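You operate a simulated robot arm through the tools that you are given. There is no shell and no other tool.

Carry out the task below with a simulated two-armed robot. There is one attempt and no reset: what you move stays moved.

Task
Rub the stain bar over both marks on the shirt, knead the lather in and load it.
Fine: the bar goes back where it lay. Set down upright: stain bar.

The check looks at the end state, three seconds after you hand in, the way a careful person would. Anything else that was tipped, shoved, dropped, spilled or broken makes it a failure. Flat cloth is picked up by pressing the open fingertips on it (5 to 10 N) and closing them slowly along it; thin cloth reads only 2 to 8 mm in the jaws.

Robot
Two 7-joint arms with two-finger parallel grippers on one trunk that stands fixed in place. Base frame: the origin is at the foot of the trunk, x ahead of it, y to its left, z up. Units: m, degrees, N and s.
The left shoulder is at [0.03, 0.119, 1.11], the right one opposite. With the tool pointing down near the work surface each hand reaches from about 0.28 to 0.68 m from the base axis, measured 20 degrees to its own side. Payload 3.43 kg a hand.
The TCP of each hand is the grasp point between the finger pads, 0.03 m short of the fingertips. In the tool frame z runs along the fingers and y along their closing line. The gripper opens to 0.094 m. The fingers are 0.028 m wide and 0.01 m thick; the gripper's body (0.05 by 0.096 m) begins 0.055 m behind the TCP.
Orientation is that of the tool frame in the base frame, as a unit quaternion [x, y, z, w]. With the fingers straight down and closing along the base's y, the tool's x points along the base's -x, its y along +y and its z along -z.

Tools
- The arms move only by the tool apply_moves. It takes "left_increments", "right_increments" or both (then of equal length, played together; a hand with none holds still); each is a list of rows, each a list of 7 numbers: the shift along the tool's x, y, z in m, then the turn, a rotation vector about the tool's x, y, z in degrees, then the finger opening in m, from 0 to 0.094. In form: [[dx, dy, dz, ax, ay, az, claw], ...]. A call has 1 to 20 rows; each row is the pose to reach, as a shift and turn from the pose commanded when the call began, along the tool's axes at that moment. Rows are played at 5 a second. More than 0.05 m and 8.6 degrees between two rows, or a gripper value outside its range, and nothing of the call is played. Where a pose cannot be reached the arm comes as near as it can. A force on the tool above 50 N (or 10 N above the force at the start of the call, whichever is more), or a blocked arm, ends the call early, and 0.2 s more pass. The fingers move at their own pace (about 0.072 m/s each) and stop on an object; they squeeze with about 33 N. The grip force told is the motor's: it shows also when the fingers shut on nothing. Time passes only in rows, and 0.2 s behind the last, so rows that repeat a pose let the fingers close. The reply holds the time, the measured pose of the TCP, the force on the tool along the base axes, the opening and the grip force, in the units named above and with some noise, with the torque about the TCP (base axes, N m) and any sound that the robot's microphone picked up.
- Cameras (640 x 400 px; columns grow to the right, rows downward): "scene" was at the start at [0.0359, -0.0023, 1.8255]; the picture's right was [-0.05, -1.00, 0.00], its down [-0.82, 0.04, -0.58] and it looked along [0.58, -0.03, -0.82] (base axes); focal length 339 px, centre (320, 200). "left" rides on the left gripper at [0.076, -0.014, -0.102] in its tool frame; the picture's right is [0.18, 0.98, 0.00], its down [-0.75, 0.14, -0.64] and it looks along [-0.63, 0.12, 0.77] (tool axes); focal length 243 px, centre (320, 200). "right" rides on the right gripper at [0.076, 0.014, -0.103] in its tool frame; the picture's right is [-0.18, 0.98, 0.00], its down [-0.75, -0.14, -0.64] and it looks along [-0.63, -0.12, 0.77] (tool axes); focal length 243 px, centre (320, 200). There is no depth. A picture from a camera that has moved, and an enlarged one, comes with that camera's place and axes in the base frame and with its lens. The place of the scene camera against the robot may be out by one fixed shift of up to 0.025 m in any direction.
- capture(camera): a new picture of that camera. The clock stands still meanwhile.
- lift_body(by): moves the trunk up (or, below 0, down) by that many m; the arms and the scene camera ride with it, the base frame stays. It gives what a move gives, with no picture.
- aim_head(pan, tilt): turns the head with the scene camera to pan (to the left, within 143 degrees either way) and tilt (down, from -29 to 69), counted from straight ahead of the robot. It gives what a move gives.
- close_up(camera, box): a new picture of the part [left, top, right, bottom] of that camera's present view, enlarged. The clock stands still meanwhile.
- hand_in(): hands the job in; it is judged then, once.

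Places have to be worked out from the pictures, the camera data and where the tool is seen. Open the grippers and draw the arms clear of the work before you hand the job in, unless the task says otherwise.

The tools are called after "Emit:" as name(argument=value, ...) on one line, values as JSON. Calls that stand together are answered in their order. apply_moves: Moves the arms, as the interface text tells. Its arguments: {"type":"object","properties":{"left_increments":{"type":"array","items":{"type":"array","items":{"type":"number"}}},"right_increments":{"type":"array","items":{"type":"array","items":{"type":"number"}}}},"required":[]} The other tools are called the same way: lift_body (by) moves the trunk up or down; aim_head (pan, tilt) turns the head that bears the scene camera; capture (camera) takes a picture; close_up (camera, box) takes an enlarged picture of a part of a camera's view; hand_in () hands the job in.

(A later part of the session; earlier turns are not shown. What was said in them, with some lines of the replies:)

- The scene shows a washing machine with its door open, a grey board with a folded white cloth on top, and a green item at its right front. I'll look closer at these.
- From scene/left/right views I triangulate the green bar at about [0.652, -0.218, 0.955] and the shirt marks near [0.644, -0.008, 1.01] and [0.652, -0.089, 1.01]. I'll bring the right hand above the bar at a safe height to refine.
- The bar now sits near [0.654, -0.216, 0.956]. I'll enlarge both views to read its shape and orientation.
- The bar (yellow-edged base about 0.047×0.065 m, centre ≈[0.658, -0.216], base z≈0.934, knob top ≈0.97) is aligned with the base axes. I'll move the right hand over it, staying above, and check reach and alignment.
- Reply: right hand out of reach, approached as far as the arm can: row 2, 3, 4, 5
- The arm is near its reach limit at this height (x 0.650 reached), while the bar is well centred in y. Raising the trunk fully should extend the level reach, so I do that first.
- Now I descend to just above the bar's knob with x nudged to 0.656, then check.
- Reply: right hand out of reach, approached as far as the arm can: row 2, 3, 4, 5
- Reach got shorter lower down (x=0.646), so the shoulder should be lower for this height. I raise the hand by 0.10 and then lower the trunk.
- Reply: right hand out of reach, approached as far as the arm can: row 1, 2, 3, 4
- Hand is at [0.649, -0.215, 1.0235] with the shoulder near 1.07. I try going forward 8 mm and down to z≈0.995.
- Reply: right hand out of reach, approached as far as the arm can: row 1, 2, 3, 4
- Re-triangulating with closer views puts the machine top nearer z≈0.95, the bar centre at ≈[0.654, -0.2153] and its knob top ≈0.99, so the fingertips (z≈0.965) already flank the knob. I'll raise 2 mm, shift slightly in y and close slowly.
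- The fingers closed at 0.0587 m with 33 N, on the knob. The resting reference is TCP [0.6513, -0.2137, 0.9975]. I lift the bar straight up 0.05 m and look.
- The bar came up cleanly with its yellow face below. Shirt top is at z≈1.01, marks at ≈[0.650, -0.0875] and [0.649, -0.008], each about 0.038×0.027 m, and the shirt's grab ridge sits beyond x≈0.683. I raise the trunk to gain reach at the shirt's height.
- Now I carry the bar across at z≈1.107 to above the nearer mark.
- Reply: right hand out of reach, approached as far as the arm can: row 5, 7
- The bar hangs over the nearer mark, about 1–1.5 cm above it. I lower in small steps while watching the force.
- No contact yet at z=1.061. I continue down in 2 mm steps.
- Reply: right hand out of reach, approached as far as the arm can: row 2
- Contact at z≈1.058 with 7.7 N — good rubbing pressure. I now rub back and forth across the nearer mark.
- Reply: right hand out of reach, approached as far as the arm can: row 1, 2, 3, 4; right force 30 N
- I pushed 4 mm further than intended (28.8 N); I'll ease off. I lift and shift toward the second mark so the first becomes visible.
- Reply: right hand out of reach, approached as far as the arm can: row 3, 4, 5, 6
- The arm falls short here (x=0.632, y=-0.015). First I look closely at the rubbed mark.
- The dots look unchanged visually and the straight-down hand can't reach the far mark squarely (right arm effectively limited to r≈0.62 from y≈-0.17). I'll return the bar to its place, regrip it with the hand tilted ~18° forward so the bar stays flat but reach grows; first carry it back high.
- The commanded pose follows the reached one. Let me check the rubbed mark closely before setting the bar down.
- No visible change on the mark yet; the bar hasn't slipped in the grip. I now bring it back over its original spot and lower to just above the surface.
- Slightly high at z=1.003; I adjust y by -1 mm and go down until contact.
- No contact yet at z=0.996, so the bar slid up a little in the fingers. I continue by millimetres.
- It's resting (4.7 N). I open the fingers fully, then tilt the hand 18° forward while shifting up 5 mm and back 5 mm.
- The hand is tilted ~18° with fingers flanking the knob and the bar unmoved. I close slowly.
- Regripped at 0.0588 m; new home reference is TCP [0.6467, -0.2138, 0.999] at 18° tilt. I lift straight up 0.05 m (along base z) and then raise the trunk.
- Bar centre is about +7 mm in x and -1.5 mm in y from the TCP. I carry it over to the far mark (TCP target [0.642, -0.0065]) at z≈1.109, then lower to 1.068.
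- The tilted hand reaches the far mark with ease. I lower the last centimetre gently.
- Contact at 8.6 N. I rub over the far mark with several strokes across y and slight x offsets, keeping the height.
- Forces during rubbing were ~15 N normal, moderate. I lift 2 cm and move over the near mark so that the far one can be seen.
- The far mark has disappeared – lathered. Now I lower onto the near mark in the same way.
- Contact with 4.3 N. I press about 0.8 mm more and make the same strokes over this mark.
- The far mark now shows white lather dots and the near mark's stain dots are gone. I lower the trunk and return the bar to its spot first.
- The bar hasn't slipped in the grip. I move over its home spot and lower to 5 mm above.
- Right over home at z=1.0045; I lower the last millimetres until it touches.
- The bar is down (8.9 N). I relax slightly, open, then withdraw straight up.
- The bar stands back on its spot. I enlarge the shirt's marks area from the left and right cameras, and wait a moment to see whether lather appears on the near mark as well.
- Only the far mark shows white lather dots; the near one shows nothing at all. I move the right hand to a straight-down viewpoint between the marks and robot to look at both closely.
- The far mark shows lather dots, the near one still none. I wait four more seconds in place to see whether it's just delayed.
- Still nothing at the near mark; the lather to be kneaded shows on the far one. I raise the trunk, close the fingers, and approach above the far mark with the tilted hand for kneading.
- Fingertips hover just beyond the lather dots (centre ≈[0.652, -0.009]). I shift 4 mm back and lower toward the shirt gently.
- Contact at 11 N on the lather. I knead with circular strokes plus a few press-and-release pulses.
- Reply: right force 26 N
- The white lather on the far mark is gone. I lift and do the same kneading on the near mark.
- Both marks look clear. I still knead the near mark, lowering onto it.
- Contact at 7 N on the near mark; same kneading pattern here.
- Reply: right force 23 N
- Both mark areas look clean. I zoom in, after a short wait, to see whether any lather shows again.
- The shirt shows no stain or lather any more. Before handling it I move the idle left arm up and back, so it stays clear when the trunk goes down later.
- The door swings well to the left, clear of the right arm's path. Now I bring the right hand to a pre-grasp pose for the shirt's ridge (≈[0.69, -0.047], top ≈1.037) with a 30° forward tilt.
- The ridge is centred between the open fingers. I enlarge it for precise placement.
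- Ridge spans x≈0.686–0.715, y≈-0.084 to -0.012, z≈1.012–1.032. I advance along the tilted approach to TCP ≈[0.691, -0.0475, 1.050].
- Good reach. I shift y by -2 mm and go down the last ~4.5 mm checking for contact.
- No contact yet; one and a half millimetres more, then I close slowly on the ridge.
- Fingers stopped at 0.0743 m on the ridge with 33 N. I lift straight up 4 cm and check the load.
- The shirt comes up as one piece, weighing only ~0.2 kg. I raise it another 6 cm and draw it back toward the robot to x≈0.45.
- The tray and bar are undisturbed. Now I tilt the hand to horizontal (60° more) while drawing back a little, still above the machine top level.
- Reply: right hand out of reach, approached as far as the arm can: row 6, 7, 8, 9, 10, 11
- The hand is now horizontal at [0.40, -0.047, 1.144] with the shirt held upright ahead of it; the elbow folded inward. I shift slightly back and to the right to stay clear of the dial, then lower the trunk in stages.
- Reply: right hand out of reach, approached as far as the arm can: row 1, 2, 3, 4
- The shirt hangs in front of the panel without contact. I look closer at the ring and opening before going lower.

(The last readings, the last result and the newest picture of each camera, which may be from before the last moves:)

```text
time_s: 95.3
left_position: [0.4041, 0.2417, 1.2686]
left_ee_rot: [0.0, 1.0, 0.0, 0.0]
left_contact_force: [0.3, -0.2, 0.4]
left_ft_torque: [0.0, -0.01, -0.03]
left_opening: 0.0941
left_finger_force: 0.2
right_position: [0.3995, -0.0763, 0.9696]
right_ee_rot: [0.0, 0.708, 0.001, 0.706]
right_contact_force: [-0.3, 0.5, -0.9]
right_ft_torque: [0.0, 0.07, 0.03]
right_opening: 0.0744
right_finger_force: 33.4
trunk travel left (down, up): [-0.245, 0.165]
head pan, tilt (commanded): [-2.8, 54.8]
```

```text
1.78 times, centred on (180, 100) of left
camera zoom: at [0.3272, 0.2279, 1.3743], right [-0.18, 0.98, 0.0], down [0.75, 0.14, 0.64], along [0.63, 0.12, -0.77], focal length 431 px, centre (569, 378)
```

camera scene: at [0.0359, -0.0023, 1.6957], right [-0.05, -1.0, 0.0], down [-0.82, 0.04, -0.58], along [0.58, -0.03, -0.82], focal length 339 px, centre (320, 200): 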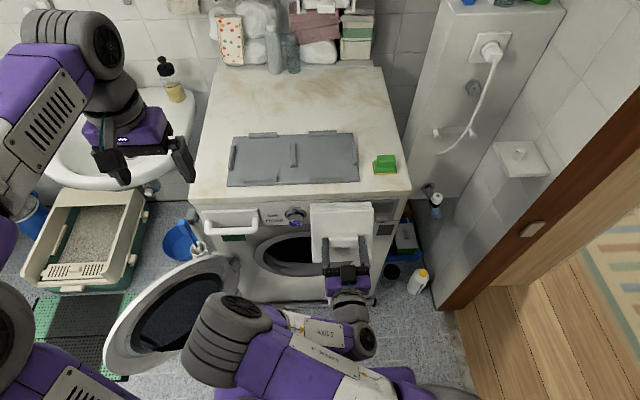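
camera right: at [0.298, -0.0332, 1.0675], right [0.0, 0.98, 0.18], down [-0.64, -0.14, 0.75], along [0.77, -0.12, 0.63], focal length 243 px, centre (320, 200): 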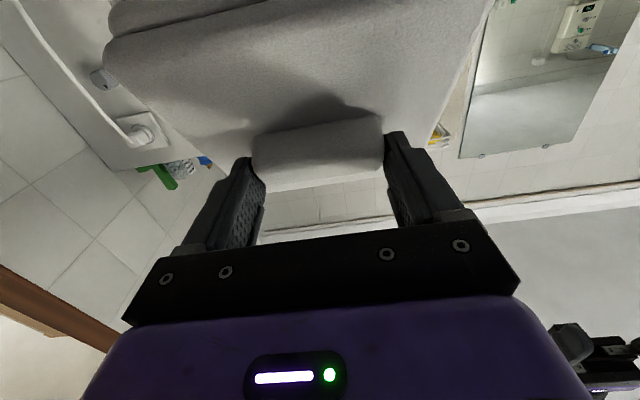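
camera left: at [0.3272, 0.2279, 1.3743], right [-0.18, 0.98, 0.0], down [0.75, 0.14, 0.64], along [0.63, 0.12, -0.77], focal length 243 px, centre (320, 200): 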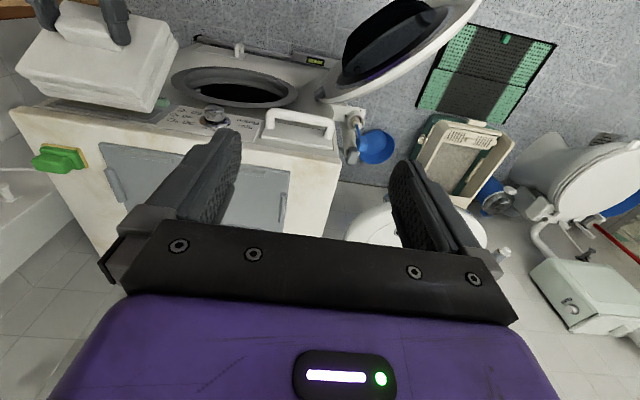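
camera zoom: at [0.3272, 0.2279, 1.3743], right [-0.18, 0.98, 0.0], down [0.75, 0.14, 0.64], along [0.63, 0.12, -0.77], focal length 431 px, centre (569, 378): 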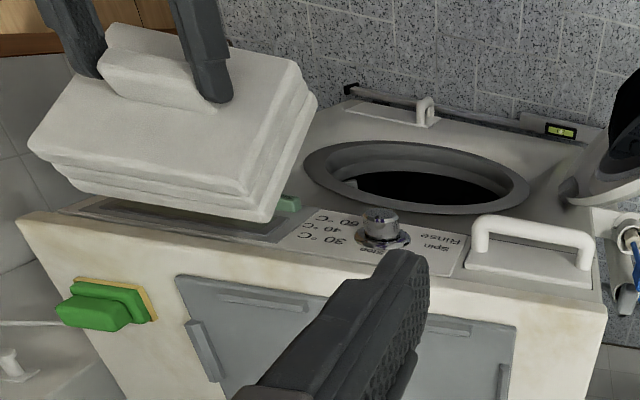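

The dial tip is at x≈0.55 and the ring around x≈0.58 with centre y≈0.025, while the shirt's front reaches x≈0.53, so lowering is safe. I lower the trunk another 0.2 m.

Emit:
lift_body(by=-0.2)

Emit:
capture(camera="scene")

Emit:
capture(camera="left")

Emit:
capture(camera="right")

```text
time_s: 97.4
left_position: [0.4036, 0.2425, 1.0701]
left_ee_rot: [0.0, 1.0, 0.0, 0.0]
left_contact_force: [-0.4, 0.1, 0.5]
left_ft_torque: [0.02, -0.01, -0.01]
left_opening: 0.0941
left_finger_force: 0.1
right_position: [0.3988, -0.0764, 0.7707]
right_ee_rot: [0.0, 0.708, 0.001, 0.706]
right_contact_force: [0.1, -0.4, -1.3]
right_ft_torque: [-0.03, 0.12, -0.02]
right_opening: 0.0746
right_finger_force: 33.1
trunk travel left (down, up): [-0.045, 0.365]
head pan, tilt (commanded): [-2.8, 54.8]
```

```text
taken
camera scene: at [0.0359, -0.0023, 1.4957], right [-0.05, -1.0, 0.0], down [-0.82, 0.04, -0.58], along [0.58, -0.03, -0.82], focal length 339 px, centre (320, 200)
```

scene: 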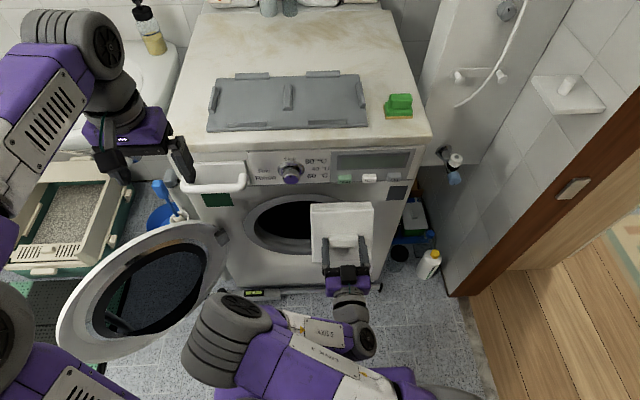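

```text
taken
camera left: at [0.3272, 0.2279, 1.1742], right [-0.18, 0.98, 0.0], down [0.75, 0.14, 0.64], along [0.63, 0.12, -0.77], focal length 243 px, centre (320, 200)
```

left: 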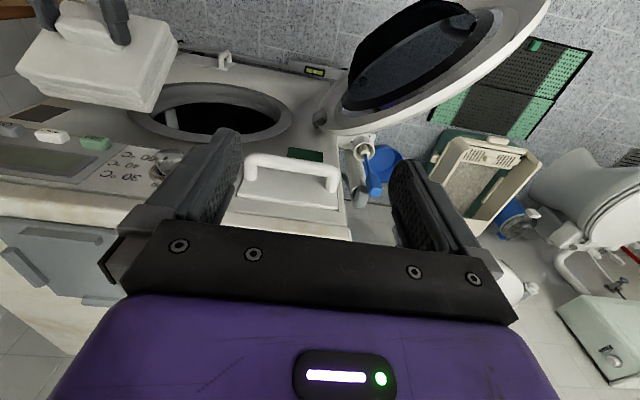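

```text
taken
camera right: at [0.297, -0.0622, 0.6944], right [0.0, 0.98, 0.18], down [-0.64, -0.14, 0.75], along [0.77, -0.12, 0.63], focal length 243 px, centre (320, 200)
```

right: 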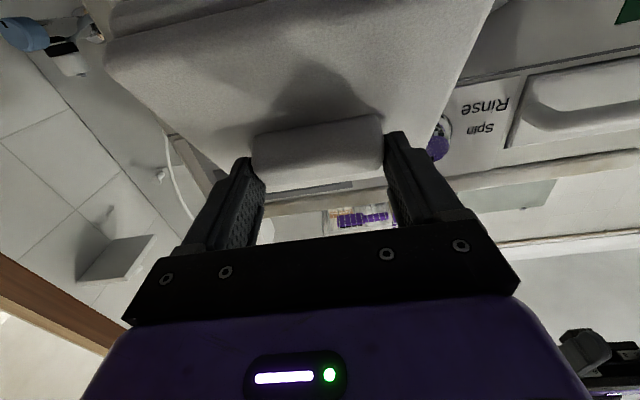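

Now the opening is seen better. I enlarge it to measure its centre and rim.

Emit:
close_up(camera="scene", box=[210, 130, 430, 300])

Emit:
close_up(camera="left", box=[0, 0, 340, 200])

```text
2.35 times, centred on (320, 215) of scene
camera zoom: at [0.0359, -0.0023, 1.4957], right [-0.05, -1.0, 0.0], down [-0.82, 0.04, -0.58], along [0.58, -0.03, -0.82], focal length 799 px, centre (320, 165)
```

zoom: 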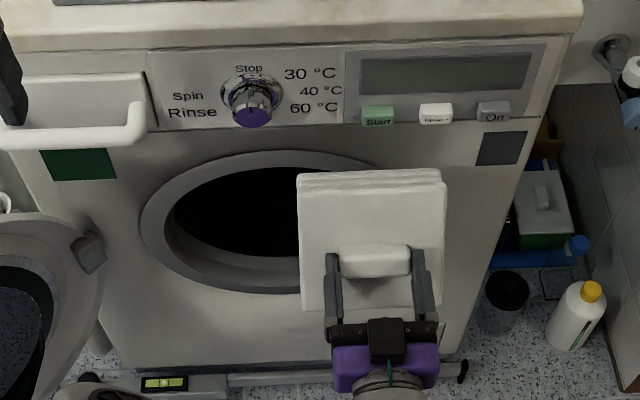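

```text
1.88 times, centred on (170, 100) of left
camera zoom: at [0.3272, 0.2279, 1.1742], right [-0.18, 0.98, 0.0], down [0.75, 0.14, 0.64], along [0.63, 0.12, -0.77], focal length 457 px, centre (602, 388)
```

zoom: 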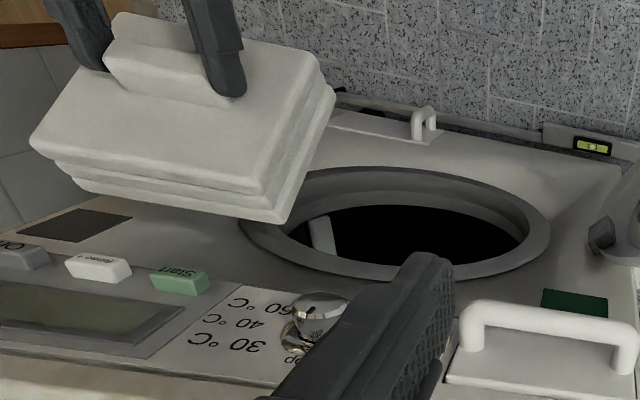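

From both cameras the ring centre is ≈[0.575, 0.026, 0.571], outer R≈0.18, clear opening R≈0.137. The shirt should be centred there with TCP ≈ y 0.026, z 0.597; I lower the trunk the last 4.5 cm and start moving the hand down and left, staying at x≈0.40.

Emit:
lift_body(by=-0.045)

Emit:
apply_moves(right_increments=[[0.02, 0.017, 0, 0, 0, 0, 0.05], [0.04, 0.034, 0, 0, 0, 0, 0.05], [0.065, 0.051, 0, 0, 0, 0, 0.05], [0.065, 0.051, 0, 0, 0, 0, 0.05]])

Emit:
capture(camera="scene")

Emit:
capture(camera="left")

```text
time_s: 98.3
left_position: [0.4023, 0.2431, 1.0239]
left_ee_rot: [-0.001, 1.0, 0.0, 0.0]
left_contact_force: [1.0, -0.2, 0.6]
left_ft_torque: [0.02, -0.02, 0.01]
left_opening: 0.0942
left_finger_force: 0.0
right_position: [0.398, -0.0755, 0.7254]
right_ee_rot: [0.0, 0.708, 0.001, 0.706]
right_contact_force: [1.0, 1.5, -1.0]
right_ft_torque: [-0.01, 0.11, -0.01]
right_opening: 0.0743
right_finger_force: 32.8
trunk travel left (down, up): [0.0, 0.41]
head pan, tilt (commanded): [-2.8, 54.8]
```

```text
time_s: 99.3
left_position: [0.4027, 0.2423, 1.0245]
left_ee_rot: [0.0, 1.0, 0.0, 0.0]
left_contact_force: [0.6, 1.0, 0.0]
left_ft_torque: [-0.01, 0.03, 0.02]
left_opening: 0.0942
left_finger_force: 0.1
right_position: [0.4, -0.0241, 0.6598]
right_ee_rot: [0.0, 0.707, 0.0, 0.707]
right_contact_force: [0.0, 0.5, -0.8]
right_ft_torque: [-0.02, 0.1, 0.01]
right_opening: 0.0743
right_finger_force: 32.6
trunk travel left (down, up): [0.0, 0.41]
head pan, tilt (commanded): [-2.8, 54.8]
```

```text
taken
camera scene: at [0.0361, -0.0022, 1.4506], right [-0.05, -1.0, 0.0], down [-0.82, 0.04, -0.58], along [0.58, -0.03, -0.82], focal length 339 px, centre (320, 200)
```

scene: 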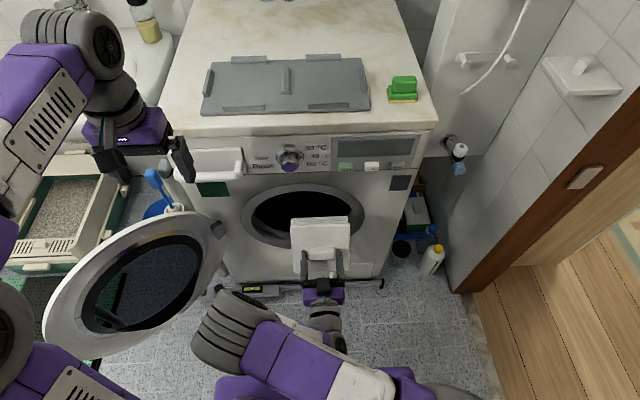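

```text
taken
camera left: at [0.3273, 0.228, 1.129], right [-0.18, 0.98, 0.0], down [0.75, 0.14, 0.64], along [0.63, 0.12, -0.77], focal length 243 px, centre (320, 200)
```

left: 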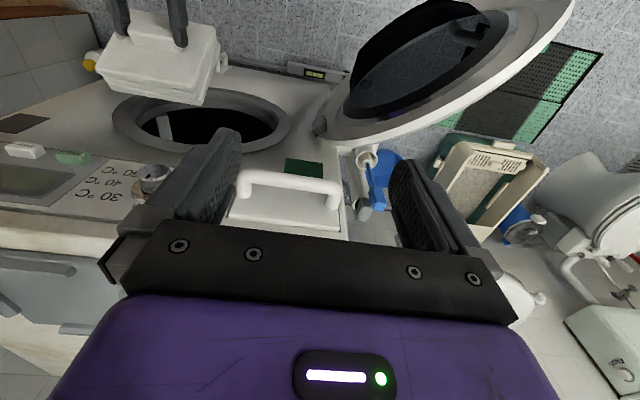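

Moving fine with no contact. I finish the move to y≈0.026, z≈0.597.

Emit:
apply_moves(right_increments=[[0.02, 0.017, 0, 0, 0, 0, 0.05], [0.04, 0.034, 0, 0, 0, 0, 0.05], [0.063, 0.05, 0, 0, 0, 0, 0.05], [0.063, 0.05, 0, 0, 0, 0, 0.05]])

Emit:
capture(camera="scene")

Emit:
close_up(camera="left", box=[60, 0, 360, 180])

Emit:
capture(camera="right")

```text
time_s: 100.3
left_position: [0.4029, 0.2431, 1.0247]
left_ee_rot: [0.0, 1.0, 0.0, 0.0]
left_contact_force: [0.6, -0.1, -0.2]
left_ft_torque: [0.02, 0.01, 0.03]
left_opening: 0.094
left_finger_force: 0.0
right_position: [0.3999, 0.0232, 0.5971]
right_ee_rot: [0.0, 0.708, 0.0, 0.707]
right_contact_force: [0.3, 0.3, -1.2]
right_ft_torque: [-0.02, 0.11, 0.01]
right_opening: 0.0742
right_finger_force: 32.5
trunk travel left (down, up): [0.0, 0.41]
head pan, tilt (commanded): [-2.8, 54.8]
```

```text
taken
camera scene: at [0.0361, -0.0022, 1.4506], right [-0.05, -1.0, 0.0], down [-0.82, 0.04, -0.58], along [0.58, -0.03, -0.82], focal length 339 px, centre (320, 200)
```

scene: 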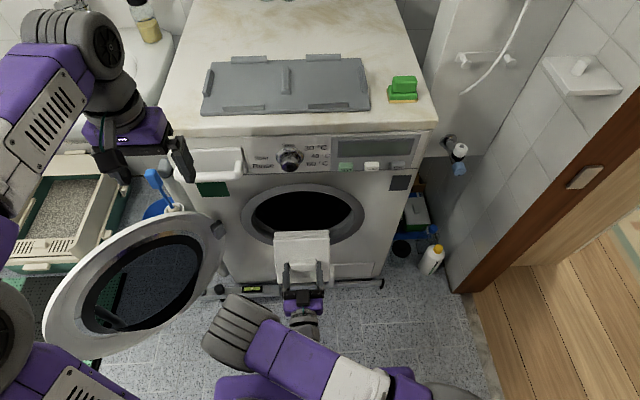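

```text
2.13 times, centred on (210, 90) of left
camera zoom: at [0.3273, 0.228, 1.129], right [-0.18, 0.98, 0.0], down [0.75, 0.14, 0.64], along [0.63, 0.12, -0.77], focal length 518 px, centre (555, 435)
```

zoom: 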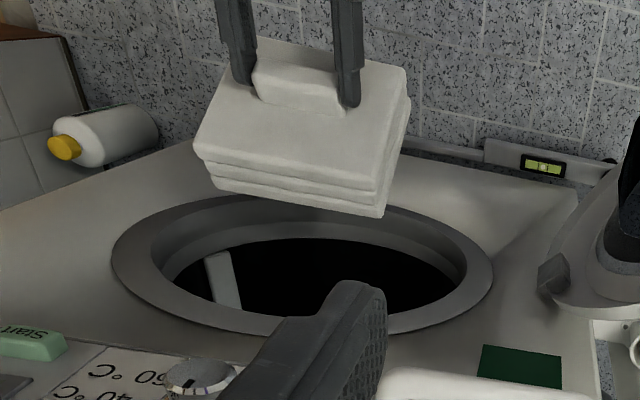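

```text
taken
camera right: at [0.2972, 0.0383, 0.5203], right [0.0, 0.98, 0.18], down [-0.64, -0.14, 0.75], along [0.77, -0.12, 0.63], focal length 243 px, centre (320, 200)
```

right: 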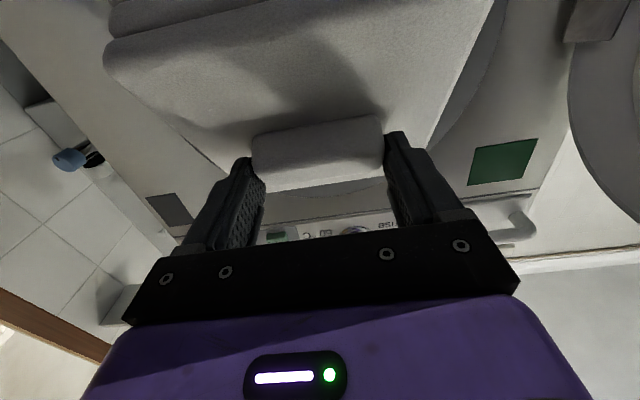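

The shirt is lined up ahead of the opening. I push forward 10 cm (plus 2 mm left), watching the force.

Emit:
apply_moves(right_increments=[[0, 0.002, 0.025, 0, 0, 0, 0.05], [0, 0.002, 0.05, 0, 0, 0, 0.05], [0, 0.002, 0.075, 0, 0, 0, 0.05], [0, 0.002, 0.1, 0, 0, 0, 0.05], [0, 0.002, 0.1, 0, 0, 0, 0.05]])

Emit:
capture(camera="scene")

Emit:
close_up(camera="left", box=[60, 0, 360, 180])

Emit:
capture(camera="right")

```text
time_s: 101.5
left_position: [0.4035, 0.2417, 1.0248]
left_ee_rot: [0.001, 1.0, 0.0, 0.0]
left_contact_force: [0.3, -0.5, 0.1]
left_ft_torque: [0.0, 0.0, 0.0]
left_opening: 0.0938
left_finger_force: 0.1
right_position: [0.4982, 0.0266, 0.5973]
right_ee_rot: [0.001, 0.708, -0.001, 0.707]
right_contact_force: [0.0, 1.0, -2.2]
right_ft_torque: [0.0, 0.1, 0.02]
right_opening: 0.0745
right_finger_force: 33.0
trunk travel left (down, up): [0.0, 0.41]
head pan, tilt (commanded): [-2.8, 54.8]
```

```text
taken
camera scene: at [0.0362, -0.0023, 1.4505], right [-0.05, -1.0, 0.0], down [-0.82, 0.04, -0.58], along [0.58, -0.03, -0.82], focal length 339 px, centre (320, 200)
```

scene: 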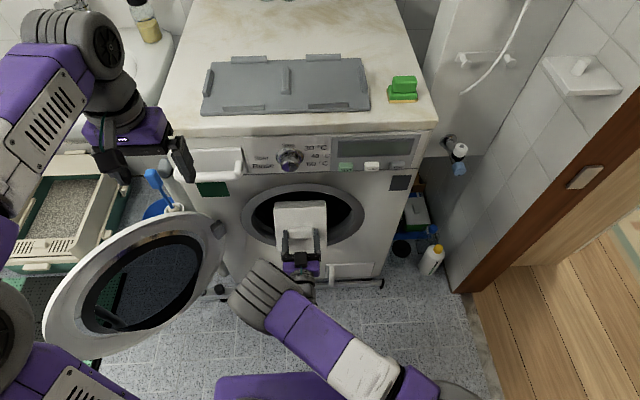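

```text
2.13 times, centred on (210, 90) of left
camera zoom: at [0.3274, 0.228, 1.129], right [-0.18, 0.98, 0.0], down [0.75, 0.14, 0.64], along [0.63, 0.12, -0.77], focal length 518 px, centre (555, 435)
```

zoom: 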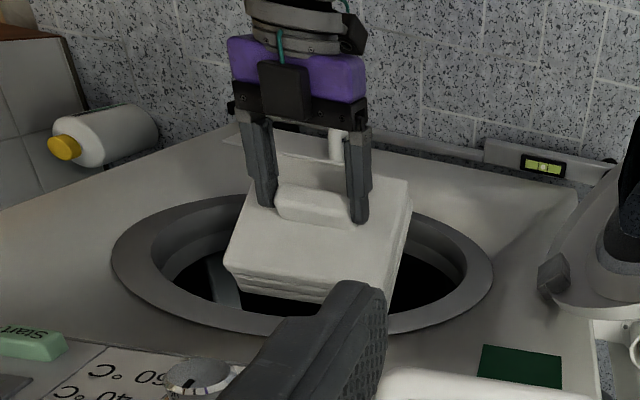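

```text
taken
camera right: at [0.3966, 0.0415, 0.5213], right [0.0, 0.98, 0.18], down [-0.64, -0.14, 0.75], along [0.77, -0.12, 0.63], focal length 243 px, centre (320, 200)
```

right: 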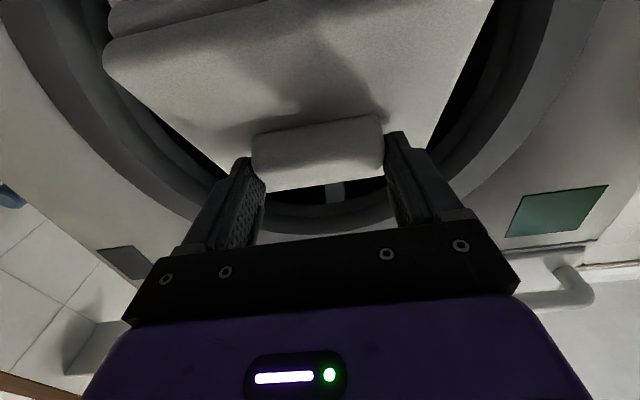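

Entering centred with no contact. I continue forward another 8 cm.

Emit:
apply_moves(right_increments=[[0, 0, 0.02, 0, 0, 0, 0.05], [0, 0, 0.04, 0, 0, 0, 0.05], [0, 0, 0.06, 0, 0, 0, 0.05], [0, 0, 0.08, 0, 0, 0, 0.05], [0, 0, 0.08, 0, 0, 0, 0.05]])

Emit:
close_up(camera="scene", box=[200, 160, 420, 310])

Emit:
close_up(camera="left", box=[60, 0, 360, 180])

Emit:
capture(camera="right")

```text
time_s: 102.7
left_position: [0.4036, 0.2417, 1.0234]
left_ee_rot: [0.0, 1.0, 0.0, 0.001]
left_contact_force: [-0.4, -0.1, 0.2]
left_ft_torque: [0.02, 0.0, -0.01]
left_opening: 0.0944
left_finger_force: 0.0
right_position: [0.5781, 0.0264, 0.597]
right_ee_rot: [0.0, 0.708, 0.0, 0.707]
right_contact_force: [1.3, -0.4, -1.9]
right_ft_torque: [-0.04, 0.09, 0.02]
right_opening: 0.0744
right_finger_force: 32.9
trunk travel left (down, up): [0.0, 0.41]
head pan, tilt (commanded): [-2.8, 54.8]
```

```text
2.67 times, centred on (310, 235) of scene
camera zoom: at [0.0362, -0.0023, 1.4505], right [-0.05, -1.0, 0.0], down [-0.82, 0.04, -0.58], along [0.58, -0.03, -0.82], focal length 905 px, centre (347, 107)
```

zoom: 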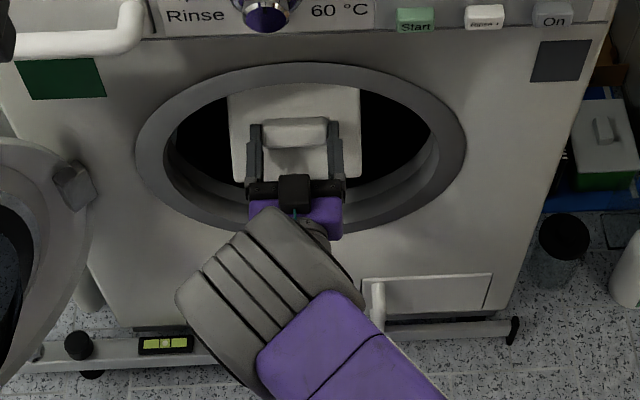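

```text
2.13 times, centred on (210, 90) of left
camera zoom: at [0.3274, 0.228, 1.129], right [-0.18, 0.98, 0.0], down [0.75, 0.14, 0.64], along [0.63, 0.12, -0.77], focal length 518 px, centre (555, 435)
```

zoom: 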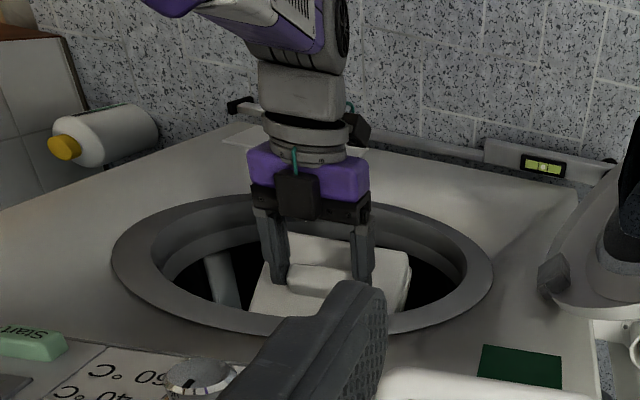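

```text
taken
camera right: at [0.4769, 0.0411, 0.5203], right [0.0, 0.98, 0.18], down [-0.64, -0.14, 0.75], along [0.77, -0.12, 0.63], focal length 243 px, centre (320, 200)
```

right: 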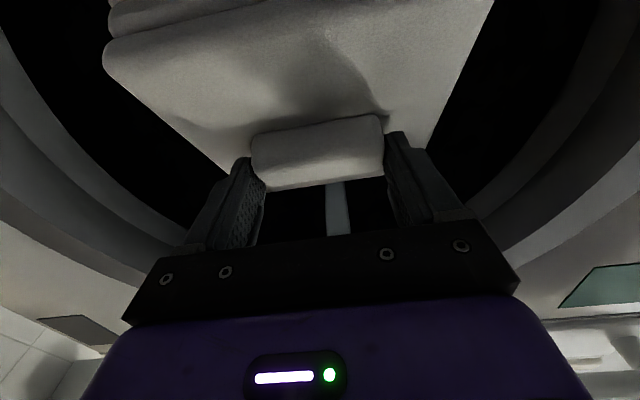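

The shirt is passing the inner rim with good clearance all round. I go another 9 cm deeper in small steps.

Emit:
apply_moves(right_increments=[[0, 0, 0.018, 0, 0, 0, 0.05], [0, 0, 0.036, 0, 0, 0, 0.05], [0, 0, 0.054, 0, 0, 0, 0.05], [0, 0, 0.072, 0, 0, 0, 0.05], [0, 0, 0.09, 0, 0, 0, 0.05], [0, 0, 0.09, 0, 0, 0, 0.05]])

Emit:
close_up(camera="scene", box=[200, 160, 420, 310])

Emit:
close_up(camera="left", box=[60, 0, 360, 180])

Emit:
capture(camera="right")

```text
time_s: 104.1
left_position: [0.4028, 0.2418, 1.024]
left_ee_rot: [0.0, 1.0, 0.0, 0.0]
left_contact_force: [-0.8, -0.4, 0.2]
left_ft_torque: [0.0, 0.0, 0.01]
left_opening: 0.0939
left_finger_force: 0.1
right_position: [0.6684, 0.0268, 0.5982]
right_ee_rot: [0.001, 0.707, -0.001, 0.707]
right_contact_force: [-0.3, -0.9, -2.2]
right_ft_torque: [0.0, 0.12, -0.02]
right_opening: 0.0744
right_finger_force: 32.6
trunk travel left (down, up): [0.0, 0.41]
head pan, tilt (commanded): [-2.8, 54.8]
```

```text
2.67 times, centred on (310, 235) of scene
camera zoom: at [0.0362, -0.0023, 1.4505], right [-0.05, -1.0, 0.0], down [-0.82, 0.04, -0.58], along [0.58, -0.03, -0.82], focal length 905 px, centre (347, 107)
```

zoom: 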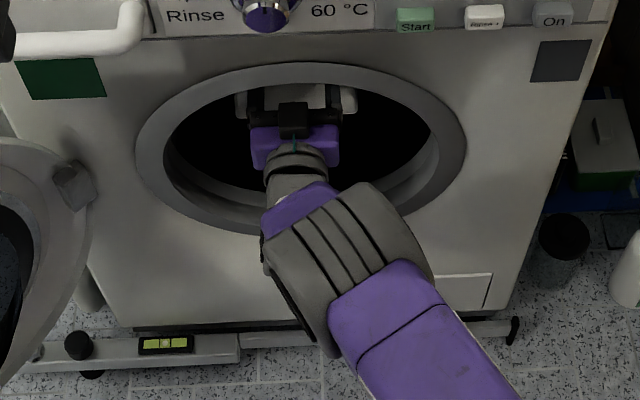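

```text
2.13 times, centred on (210, 90) of left
camera zoom: at [0.3274, 0.228, 1.129], right [-0.18, 0.98, 0.0], down [0.75, 0.14, 0.64], along [0.63, 0.12, -0.77], focal length 518 px, centre (555, 435)
```

zoom: 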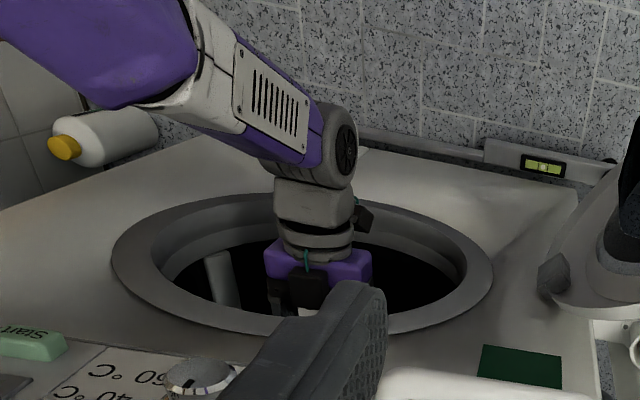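

```text
taken
camera right: at [0.5668, 0.0407, 0.5207], right [0.0, 0.98, 0.18], down [-0.64, -0.14, 0.75], along [0.77, -0.12, 0.63], focal length 243 px, centre (320, 200)
```

right: 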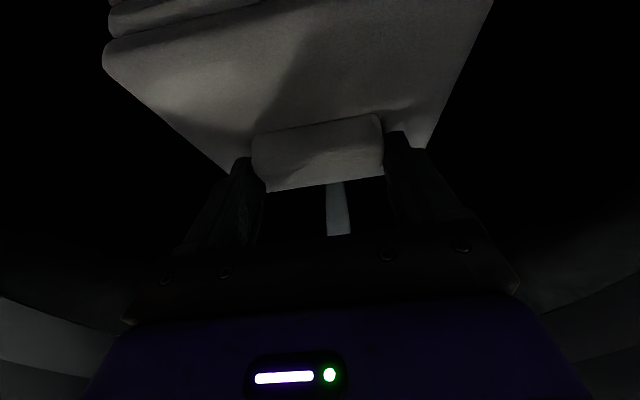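

The shirt is fully past the inner rim (it spans x≈0.67–0.80). I go 2 cm deeper and 3 cm lower to shorten its fall, then check.

Emit:
apply_moves(right_increments=[[0.01, 0, 0.01, 0, 0, 0, 0.05], [0.02, 0, 0.02, 0, 0, 0, 0.05], [0.03, 0, 0.02, 0, 0, 0, 0.05], [0.03, 0, 0.02, 0, 0, 0, 0.05]])

Emit:
capture(camera="right")

Emit:
close_up(camera="scene", box=[200, 160, 420, 310])

```text
time_s: 105.1
left_position: [0.4026, 0.2423, 1.024]
left_ee_rot: [0.0, 1.0, 0.0, 0.0]
left_contact_force: [-0.2, -1.1, -0.2]
left_ft_torque: [-0.01, 0.01, 0.0]
left_opening: 0.0941
left_finger_force: 0.2
right_position: [0.6889, 0.0275, 0.5671]
right_ee_rot: [0.0, 0.707, 0.0, 0.707]
right_contact_force: [-0.9, -0.3, -2.0]
right_ft_torque: [0.0, 0.12, 0.01]
right_opening: 0.0744
right_finger_force: 32.9
trunk travel left (down, up): [0.0, 0.41]
head pan, tilt (commanded): [-2.8, 54.8]
```

```text
taken
camera right: at [0.5863, 0.0414, 0.4909], right [0.0, 0.98, 0.18], down [-0.64, -0.14, 0.75], along [0.77, -0.12, 0.63], focal length 243 px, centre (320, 200)
```

right: 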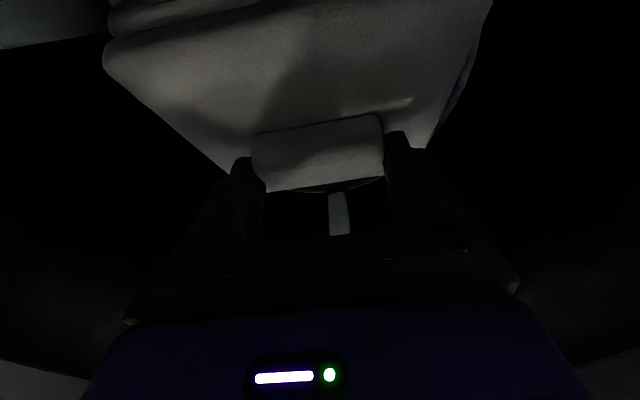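

```text
2.67 times, centred on (310, 235) of scene
camera zoom: at [0.0361, -0.0023, 1.4505], right [-0.05, -1.0, 0.0], down [-0.82, 0.04, -0.58], along [0.58, -0.03, -0.82], focal length 905 px, centre (347, 107)
```

zoom: 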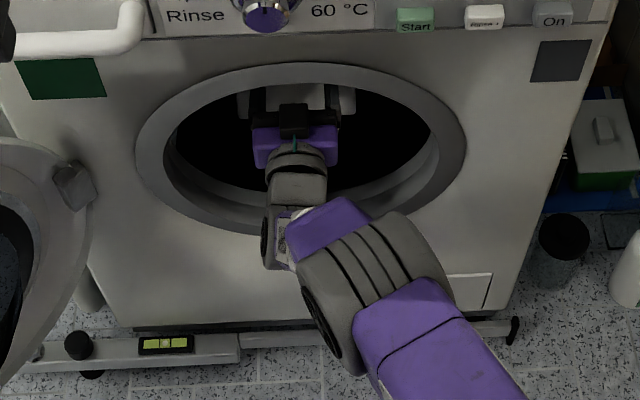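

No contact inside. I open the fingers to release the shirt and let it settle.

Emit:
apply_moves(right_increments=[[0, 0, 0, 0, 0, 0, 0.08], [0, 0, 0, 0, 0, 0, 0.094], [0, 0, 0, 0, 0, 0, 0.094], [0, 0, 0, 0, 0, 0, 0.094], [0, 0, 0, 0, 0, 0, 0.094]])

Emit:
capture(camera="right")

```text
time_s: 106.3
left_position: [0.4023, 0.2432, 1.0251]
left_ee_rot: [0.0, 1.0, 0.0, 0.0]
left_contact_force: [1.1, -0.3, -0.6]
left_ft_torque: [-0.01, 0.02, 0.02]
left_opening: 0.0938
left_finger_force: 0.0
right_position: [0.6883, 0.026, 0.5677]
right_ee_rot: [0.001, 0.708, 0.0, 0.706]
right_contact_force: [0.2, -0.5, 0.7]
right_ft_torque: [0.0, -0.03, 0.02]
right_opening: 0.0939
right_finger_force: 0.1
trunk travel left (down, up): [0.0, 0.41]
head pan, tilt (commanded): [-2.8, 54.8]
```

```text
taken
camera right: at [0.5861, 0.0414, 0.491], right [0.0, 0.98, 0.18], down [-0.64, -0.14, 0.75], along [0.77, -0.12, 0.63], focal length 243 px, centre (320, 200)
```

right: 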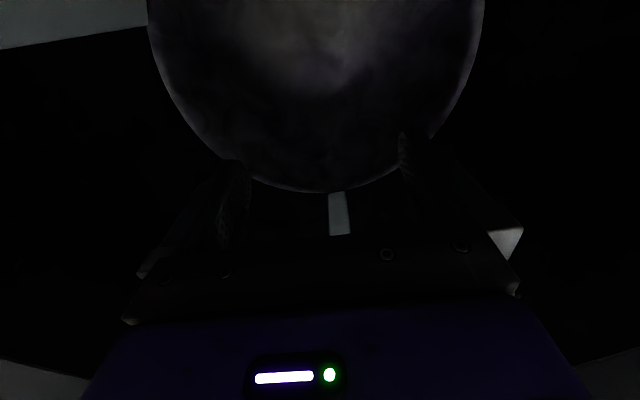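

The shirt has left the fingers and dropped in the drum. I raise back to the centre line and withdraw straight out.

Emit:
apply_moves(right_increments=[[-0.015, 0, 0, 0, 0, 0, 0.094], [-0.03, 0, 0, 0, 0, 0, 0.094], [-0.03, 0, -0.03, 0, 0, 0, 0.094], [-0.03, 0, -0.06, 0, 0, 0, 0.094], [-0.03, 0, -0.09, 0, 0, 0, 0.094], [-0.03, 0, -0.12, 0, 0, 0, 0.094], [-0.03, 0, -0.15, 0, 0, 0, 0.094], [-0.03, 0, -0.18, 0, 0, 0, 0.094], [-0.03, 0, -0.21, 0, 0, 0, 0.094], [-0.03, 0, -0.24, 0, 0, 0, 0.094], [-0.03, 0, -0.27, 0, 0, 0, 0.094], [-0.03, 0, -0.285, 0, 0, 0, 0.094], [-0.03, 0, -0.285, 0, 0, 0, 0.094]])

Emit:
capture(camera="scene")

Emit:
close_up(camera="scene", box=[220, 160, 400, 270])

Emit:
capture(camera="right")

Emit:
close_up(camera="left", box=[60, 0, 360, 180])

```text
time_s: 109.1
left_position: [0.4021, 0.2419, 1.025]
left_ee_rot: [0.0, 1.0, 0.0, 0.0]
left_contact_force: [0.0, 0.3, 0.6]
left_ft_torque: [0.0, 0.02, -0.02]
left_opening: 0.0938
left_finger_force: 0.1
right_position: [0.4024, 0.0246, 0.5969]
right_ee_rot: [0.001, 0.708, 0.0, 0.707]
right_contact_force: [-1.3, -0.9, -0.2]
right_ft_torque: [0.01, 0.02, -0.01]
right_opening: 0.0941
right_finger_force: 0.0
trunk travel left (down, up): [0.0, 0.41]
head pan, tilt (commanded): [-2.8, 54.8]
```

```text
taken
camera scene: at [0.0359, -0.0023, 1.4505], right [-0.05, -1.0, 0.0], down [-0.82, 0.04, -0.58], along [0.58, -0.03, -0.82], focal length 339 px, centre (320, 200)
```

scene: 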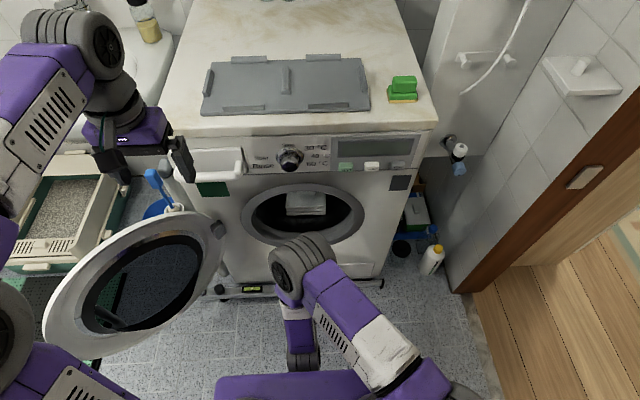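

```text
3.56 times, centred on (310, 215) of scene
camera zoom: at [0.0359, -0.0023, 1.4505], right [-0.05, -1.0, 0.0], down [-0.82, 0.04, -0.58], along [0.58, -0.03, -0.82], focal length 1207 px, centre (356, 147)
```

zoom: 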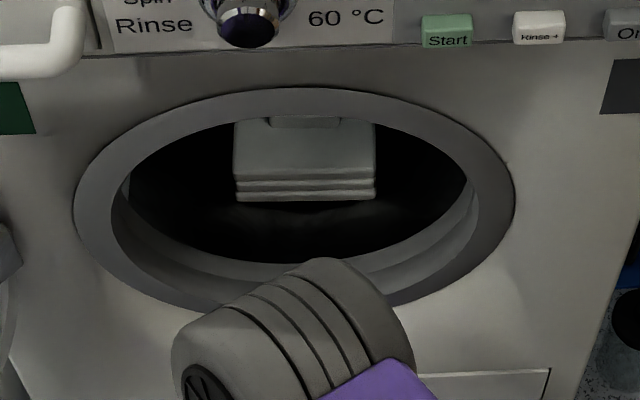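

```text
taken
camera right: at [0.3012, 0.0401, 0.5205], right [0.0, 0.98, 0.18], down [-0.64, -0.14, 0.75], along [0.77, -0.12, 0.63], focal length 243 px, centre (320, 200)
```

right: 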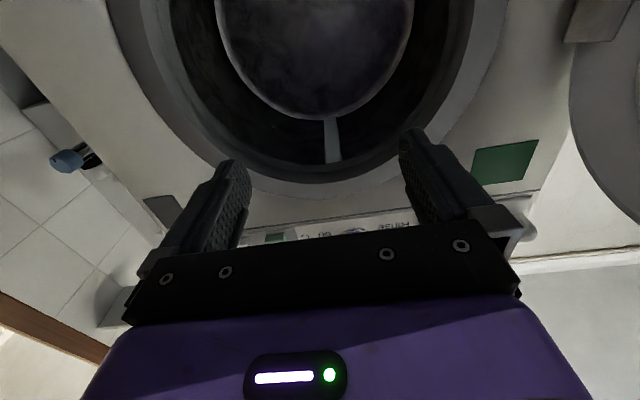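

```text
2.13 times, centred on (210, 90) of left
camera zoom: at [0.3272, 0.228, 1.1291], right [-0.18, 0.98, 0.0], down [0.75, 0.14, 0.64], along [0.63, 0.12, -0.77], focal length 518 px, centre (555, 435)
```

zoom: 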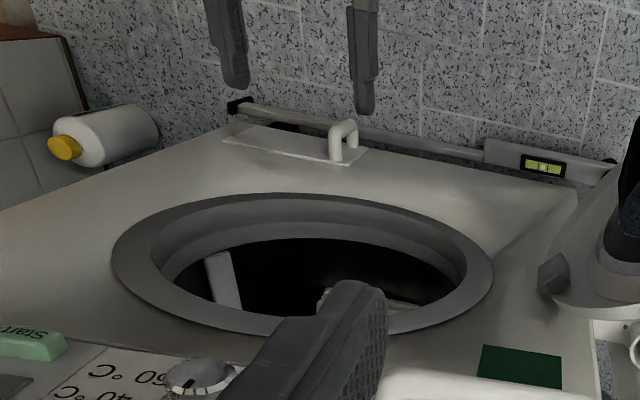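

The shirt lies flat inside the drum. Both hands are clear of the machine face, so I raise the trunk back to its starting height and compare the bar's place with the first picture.

Emit:
lift_body(by=0.2)

Emit:
lift_body(by=0.175)

Emit:
capture(camera="scene")

Emit:
close_up(camera="scene", box=[340, 160, 420, 220])

```text
time_s: 111.3
left_position: [0.4026, 0.2426, 1.224]
left_ee_rot: [0.0, 1.0, 0.0, 0.0]
left_contact_force: [0.5, 0.4, 0.6]
left_ft_torque: [0.01, -0.02, 0.02]
left_opening: 0.094
left_finger_force: 0.0
right_position: [0.4025, 0.0251, 0.7974]
right_ee_rot: [0.0, 0.708, 0.001, 0.706]
right_contact_force: [-0.3, 0.1, 0.4]
right_ft_torque: [0.0, 0.01, 0.07]
right_opening: 0.094
right_finger_force: 0.1
trunk travel left (down, up): [-0.2, 0.21]
head pan, tilt (commanded): [-2.8, 54.8]
```

```text
time_s: 113.2
left_position: [0.4034, 0.2428, 1.3994]
left_ee_rot: [0.0, 1.0, 0.0, -0.001]
left_contact_force: [-0.1, 0.3, -0.3]
left_ft_torque: [-0.02, 0.0, -0.03]
left_opening: 0.0938
left_finger_force: 0.0
right_position: [0.4034, 0.0252, 0.9717]
right_ee_rot: [0.001, 0.707, -0.001, 0.707]
right_contact_force: [-0.6, -0.7, -0.2]
right_ft_torque: [0.01, -0.04, -0.02]
right_opening: 0.0941
right_finger_force: 0.1
trunk travel left (down, up): [-0.375, 0.035]
head pan, tilt (commanded): [-2.8, 54.8]
```

```text
taken
camera scene: at [0.036, -0.0022, 1.8254], right [-0.05, -1.0, 0.0], down [-0.82, 0.04, -0.58], along [0.58, -0.03, -0.82], focal length 339 px, centre (320, 200)
```

scene: 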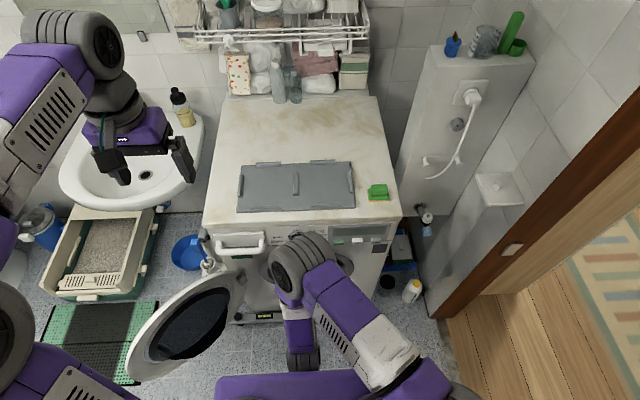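

```text
6.67 times, centred on (380, 190) of scene
camera zoom: at [0.036, -0.0022, 1.8254], right [-0.05, -1.0, 0.0], down [-0.82, 0.04, -0.58], along [0.58, -0.03, -0.82], focal length 2263 px, centre (-80, 267)
```

zoom: 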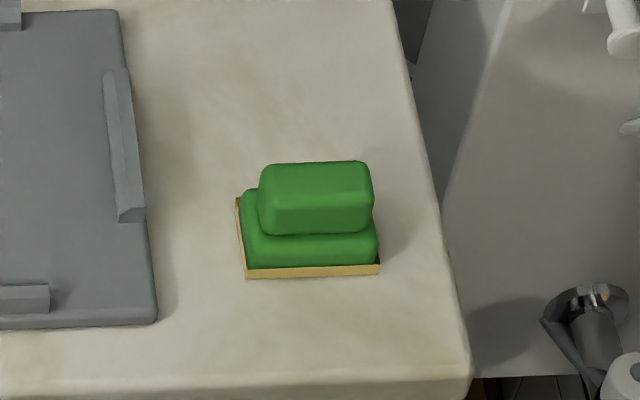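

The bar is within ~2 mm of its original spot, upright, and the tray hasn't moved. Now I draw the right hand up and away to the right, clear of the machine.

Emit:
apply_moves(right_increments=[[-0.03, -0.02, 0, 0, 0, 0, 0.094], [-0.06, -0.04, 0, 0, 0, 0, 0.094], [-0.09, -0.06, 0, 0, 0, 0, 0.094], [-0.12, -0.08, 0, 0, 0, 0, 0.094], [-0.15, -0.1, 0, 0, 0, 0, 0.094], [-0.18, -0.12, 0, 0, 0, 0, 0.094], [-0.18, -0.12, 0, 0, 0, 0, 0.094]])

Emit:
capture(camera="scene")

```text
time_s: 114.8
left_position: [0.4035, 0.244, 1.3992]
left_ee_rot: [-0.001, 1.0, 0.0, 0.0]
left_contact_force: [0.2, 0.1, -0.1]
left_ft_torque: [0.0, 0.0, 0.0]
left_opening: 0.0939
left_finger_force: 0.0
right_position: [0.4277, -0.0816, 1.1338]
right_ee_rot: [0.0, 0.707, 0.0, 0.707]
right_contact_force: [-0.5, 0.6, -0.3]
right_ft_torque: [0.01, 0.02, 0.01]
right_opening: 0.0938
right_finger_force: 0.1
right hand out of reach, approached as far as the arm can: row 5, 6, 7
trunk travel left (down, up): [-0.375, 0.035]
head pan, tilt (commanded): [-2.8, 54.8]
```

```text
taken
camera scene: at [0.0358, -0.0019, 1.8255], right [-0.05, -1.0, 0.0], down [-0.82, 0.04, -0.58], along [0.58, -0.03, -0.82], focal length 339 px, centre (320, 200)
```

scene: 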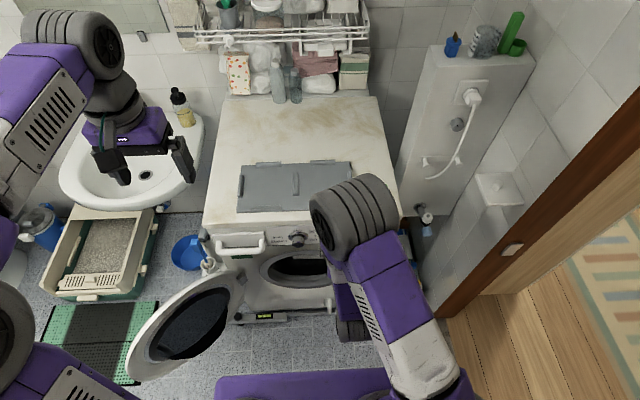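

The arm is clear of the machine. I turn the hand back to pointing down while moving to about its starting place at the right.

Emit:
apply_moves(right_increments=[[-0.01, -0.012, -0.001, 0, 6, 0, 0.094], [-0.02, -0.024, -0.002, 0, 12, 0, 0.094], [-0.03, -0.036, -0.003, 0, 18, 0, 0.094], [-0.04, -0.048, -0.005, 0, 24, 0, 0.094], [-0.05, -0.06, -0.006, 0, 30, 0, 0.094], [-0.06, -0.072, -0.008, 0, 36, 0, 0.094], [-0.07, -0.084, -0.009, 0, 42, 0, 0.094], [-0.08, -0.096, -0.011, 0, 48, 0, 0.094], [-0.09, -0.108, -0.012, 0, 54, 0, 0.094], [-0.1, -0.12, -0.014, 0, 60, 0, 0.094], [-0.11, -0.132, -0.015, 0, 66, 0, 0.094], [-0.12, -0.144, -0.017, 0, 72, 0, 0.094], [-0.13, -0.156, -0.018, 0, 78, 0, 0.094], [-0.14, -0.168, -0.019, 0, 84, 0, 0.094], [-0.15, -0.18, -0.02, 0, 90, 0, 0.094], [-0.15, -0.18, -0.02, 0, 90, 0, 0.094]])

Emit:
capture(camera="scene")

Emit:
close_up(camera="scene", box=[230, 220, 390, 330])

Emit:
capture(camera="right")

```text
time_s: 118.2
left_position: [0.4026, 0.243, 1.4001]
left_ee_rot: [0.0, 1.0, 0.0, 0.001]
left_contact_force: [0.5, 0.2, 0.6]
left_ft_torque: [0.0, -0.04, -0.04]
left_opening: 0.0942
left_finger_force: 0.0
right_position: [0.4089, -0.2615, 1.2864]
right_ee_rot: [0.0, 1.0, 0.0, -0.001]
right_contact_force: [0.3, -0.7, 0.4]
right_ft_torque: [0.0, -0.02, -0.03]
right_opening: 0.0939
right_finger_force: 0.0
right hand out of reach, approached as far as the arm can: row 1, 2, 3, 4, 5, 6
trunk travel left (down, up): [-0.375, 0.035]
head pan, tilt (commanded): [-2.8, 54.8]
```

```text
taken
camera scene: at [0.0352, -0.0017, 1.8256], right [-0.05, -1.0, 0.0], down [-0.82, 0.04, -0.58], along [0.58, -0.03, -0.82], focal length 339 px, centre (320, 200)
```

scene: 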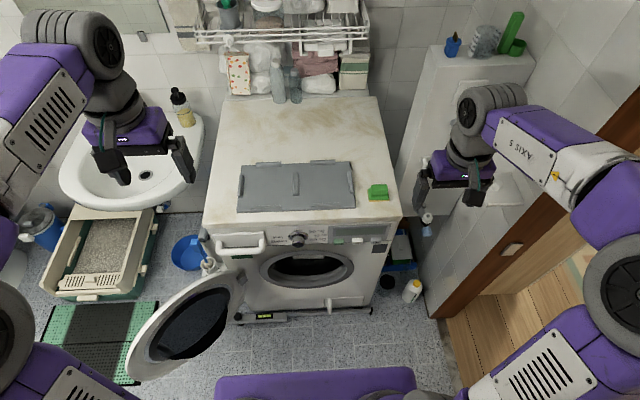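

```text
3.64 times, centred on (310, 275) of scene
camera zoom: at [0.0352, -0.0017, 1.8256], right [-0.05, -1.0, 0.0], down [-0.82, 0.04, -0.58], along [0.58, -0.03, -0.82], focal length 1234 px, centre (356, -73)
```

zoom: 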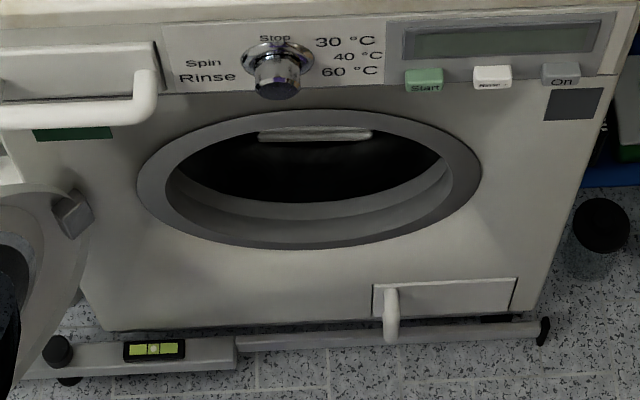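

```text
taken
camera right: at [0.3333, -0.2474, 1.3879], right [0.18, 0.98, 0.0], down [0.76, -0.14, 0.64], along [0.63, -0.12, -0.77], focal length 243 px, centre (320, 200)
```

right: 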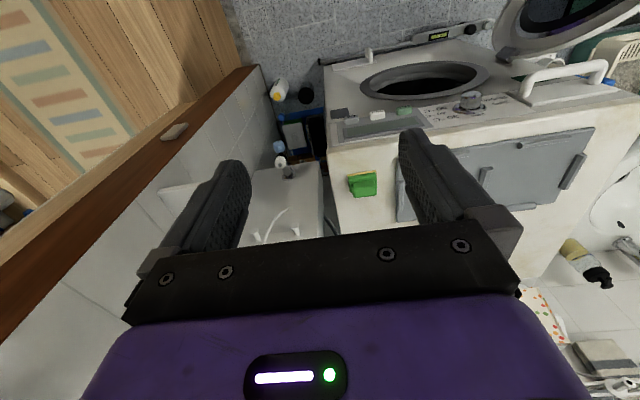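

The shirt lies in the drum, the bar stands upright on its original spot, the tray and everything else are undisturbed, and both open hands are clear of the work. I hand the job in.

Emit:
hand_in()

```text
The job is handed in.
```

I rubbed the stain bar over both marks, kneaded the lather in, and loaded the shirt into the washing machine. The job is handed in.

- **Marks:** the dark dots disappeared from both marks. White lather dots came up only on the left-hand mark (seen from the robot) and went away when I kneaded it. The right-hand mark never showed any lather, but I kneaded it the same way. I saw no dots on either mark in the last close look before loading.
- **Stain bar:** it is back within about 2 mm of where it lay, upright.
- **Shirt:** it is lying flat inside the drum. It dropped a short way when I opened the fingers, because the hand couldn't go lower inside the opening. I left the door open.
- **Everything else:** I saw nothing else moved or knocked over in the last pictures. Both hands are open and clear of the machine.

The first rub on the right-hand mark pressed at about 29 N, harder than I meant. I eased off after that and saw no harm to the shirt or the bar.
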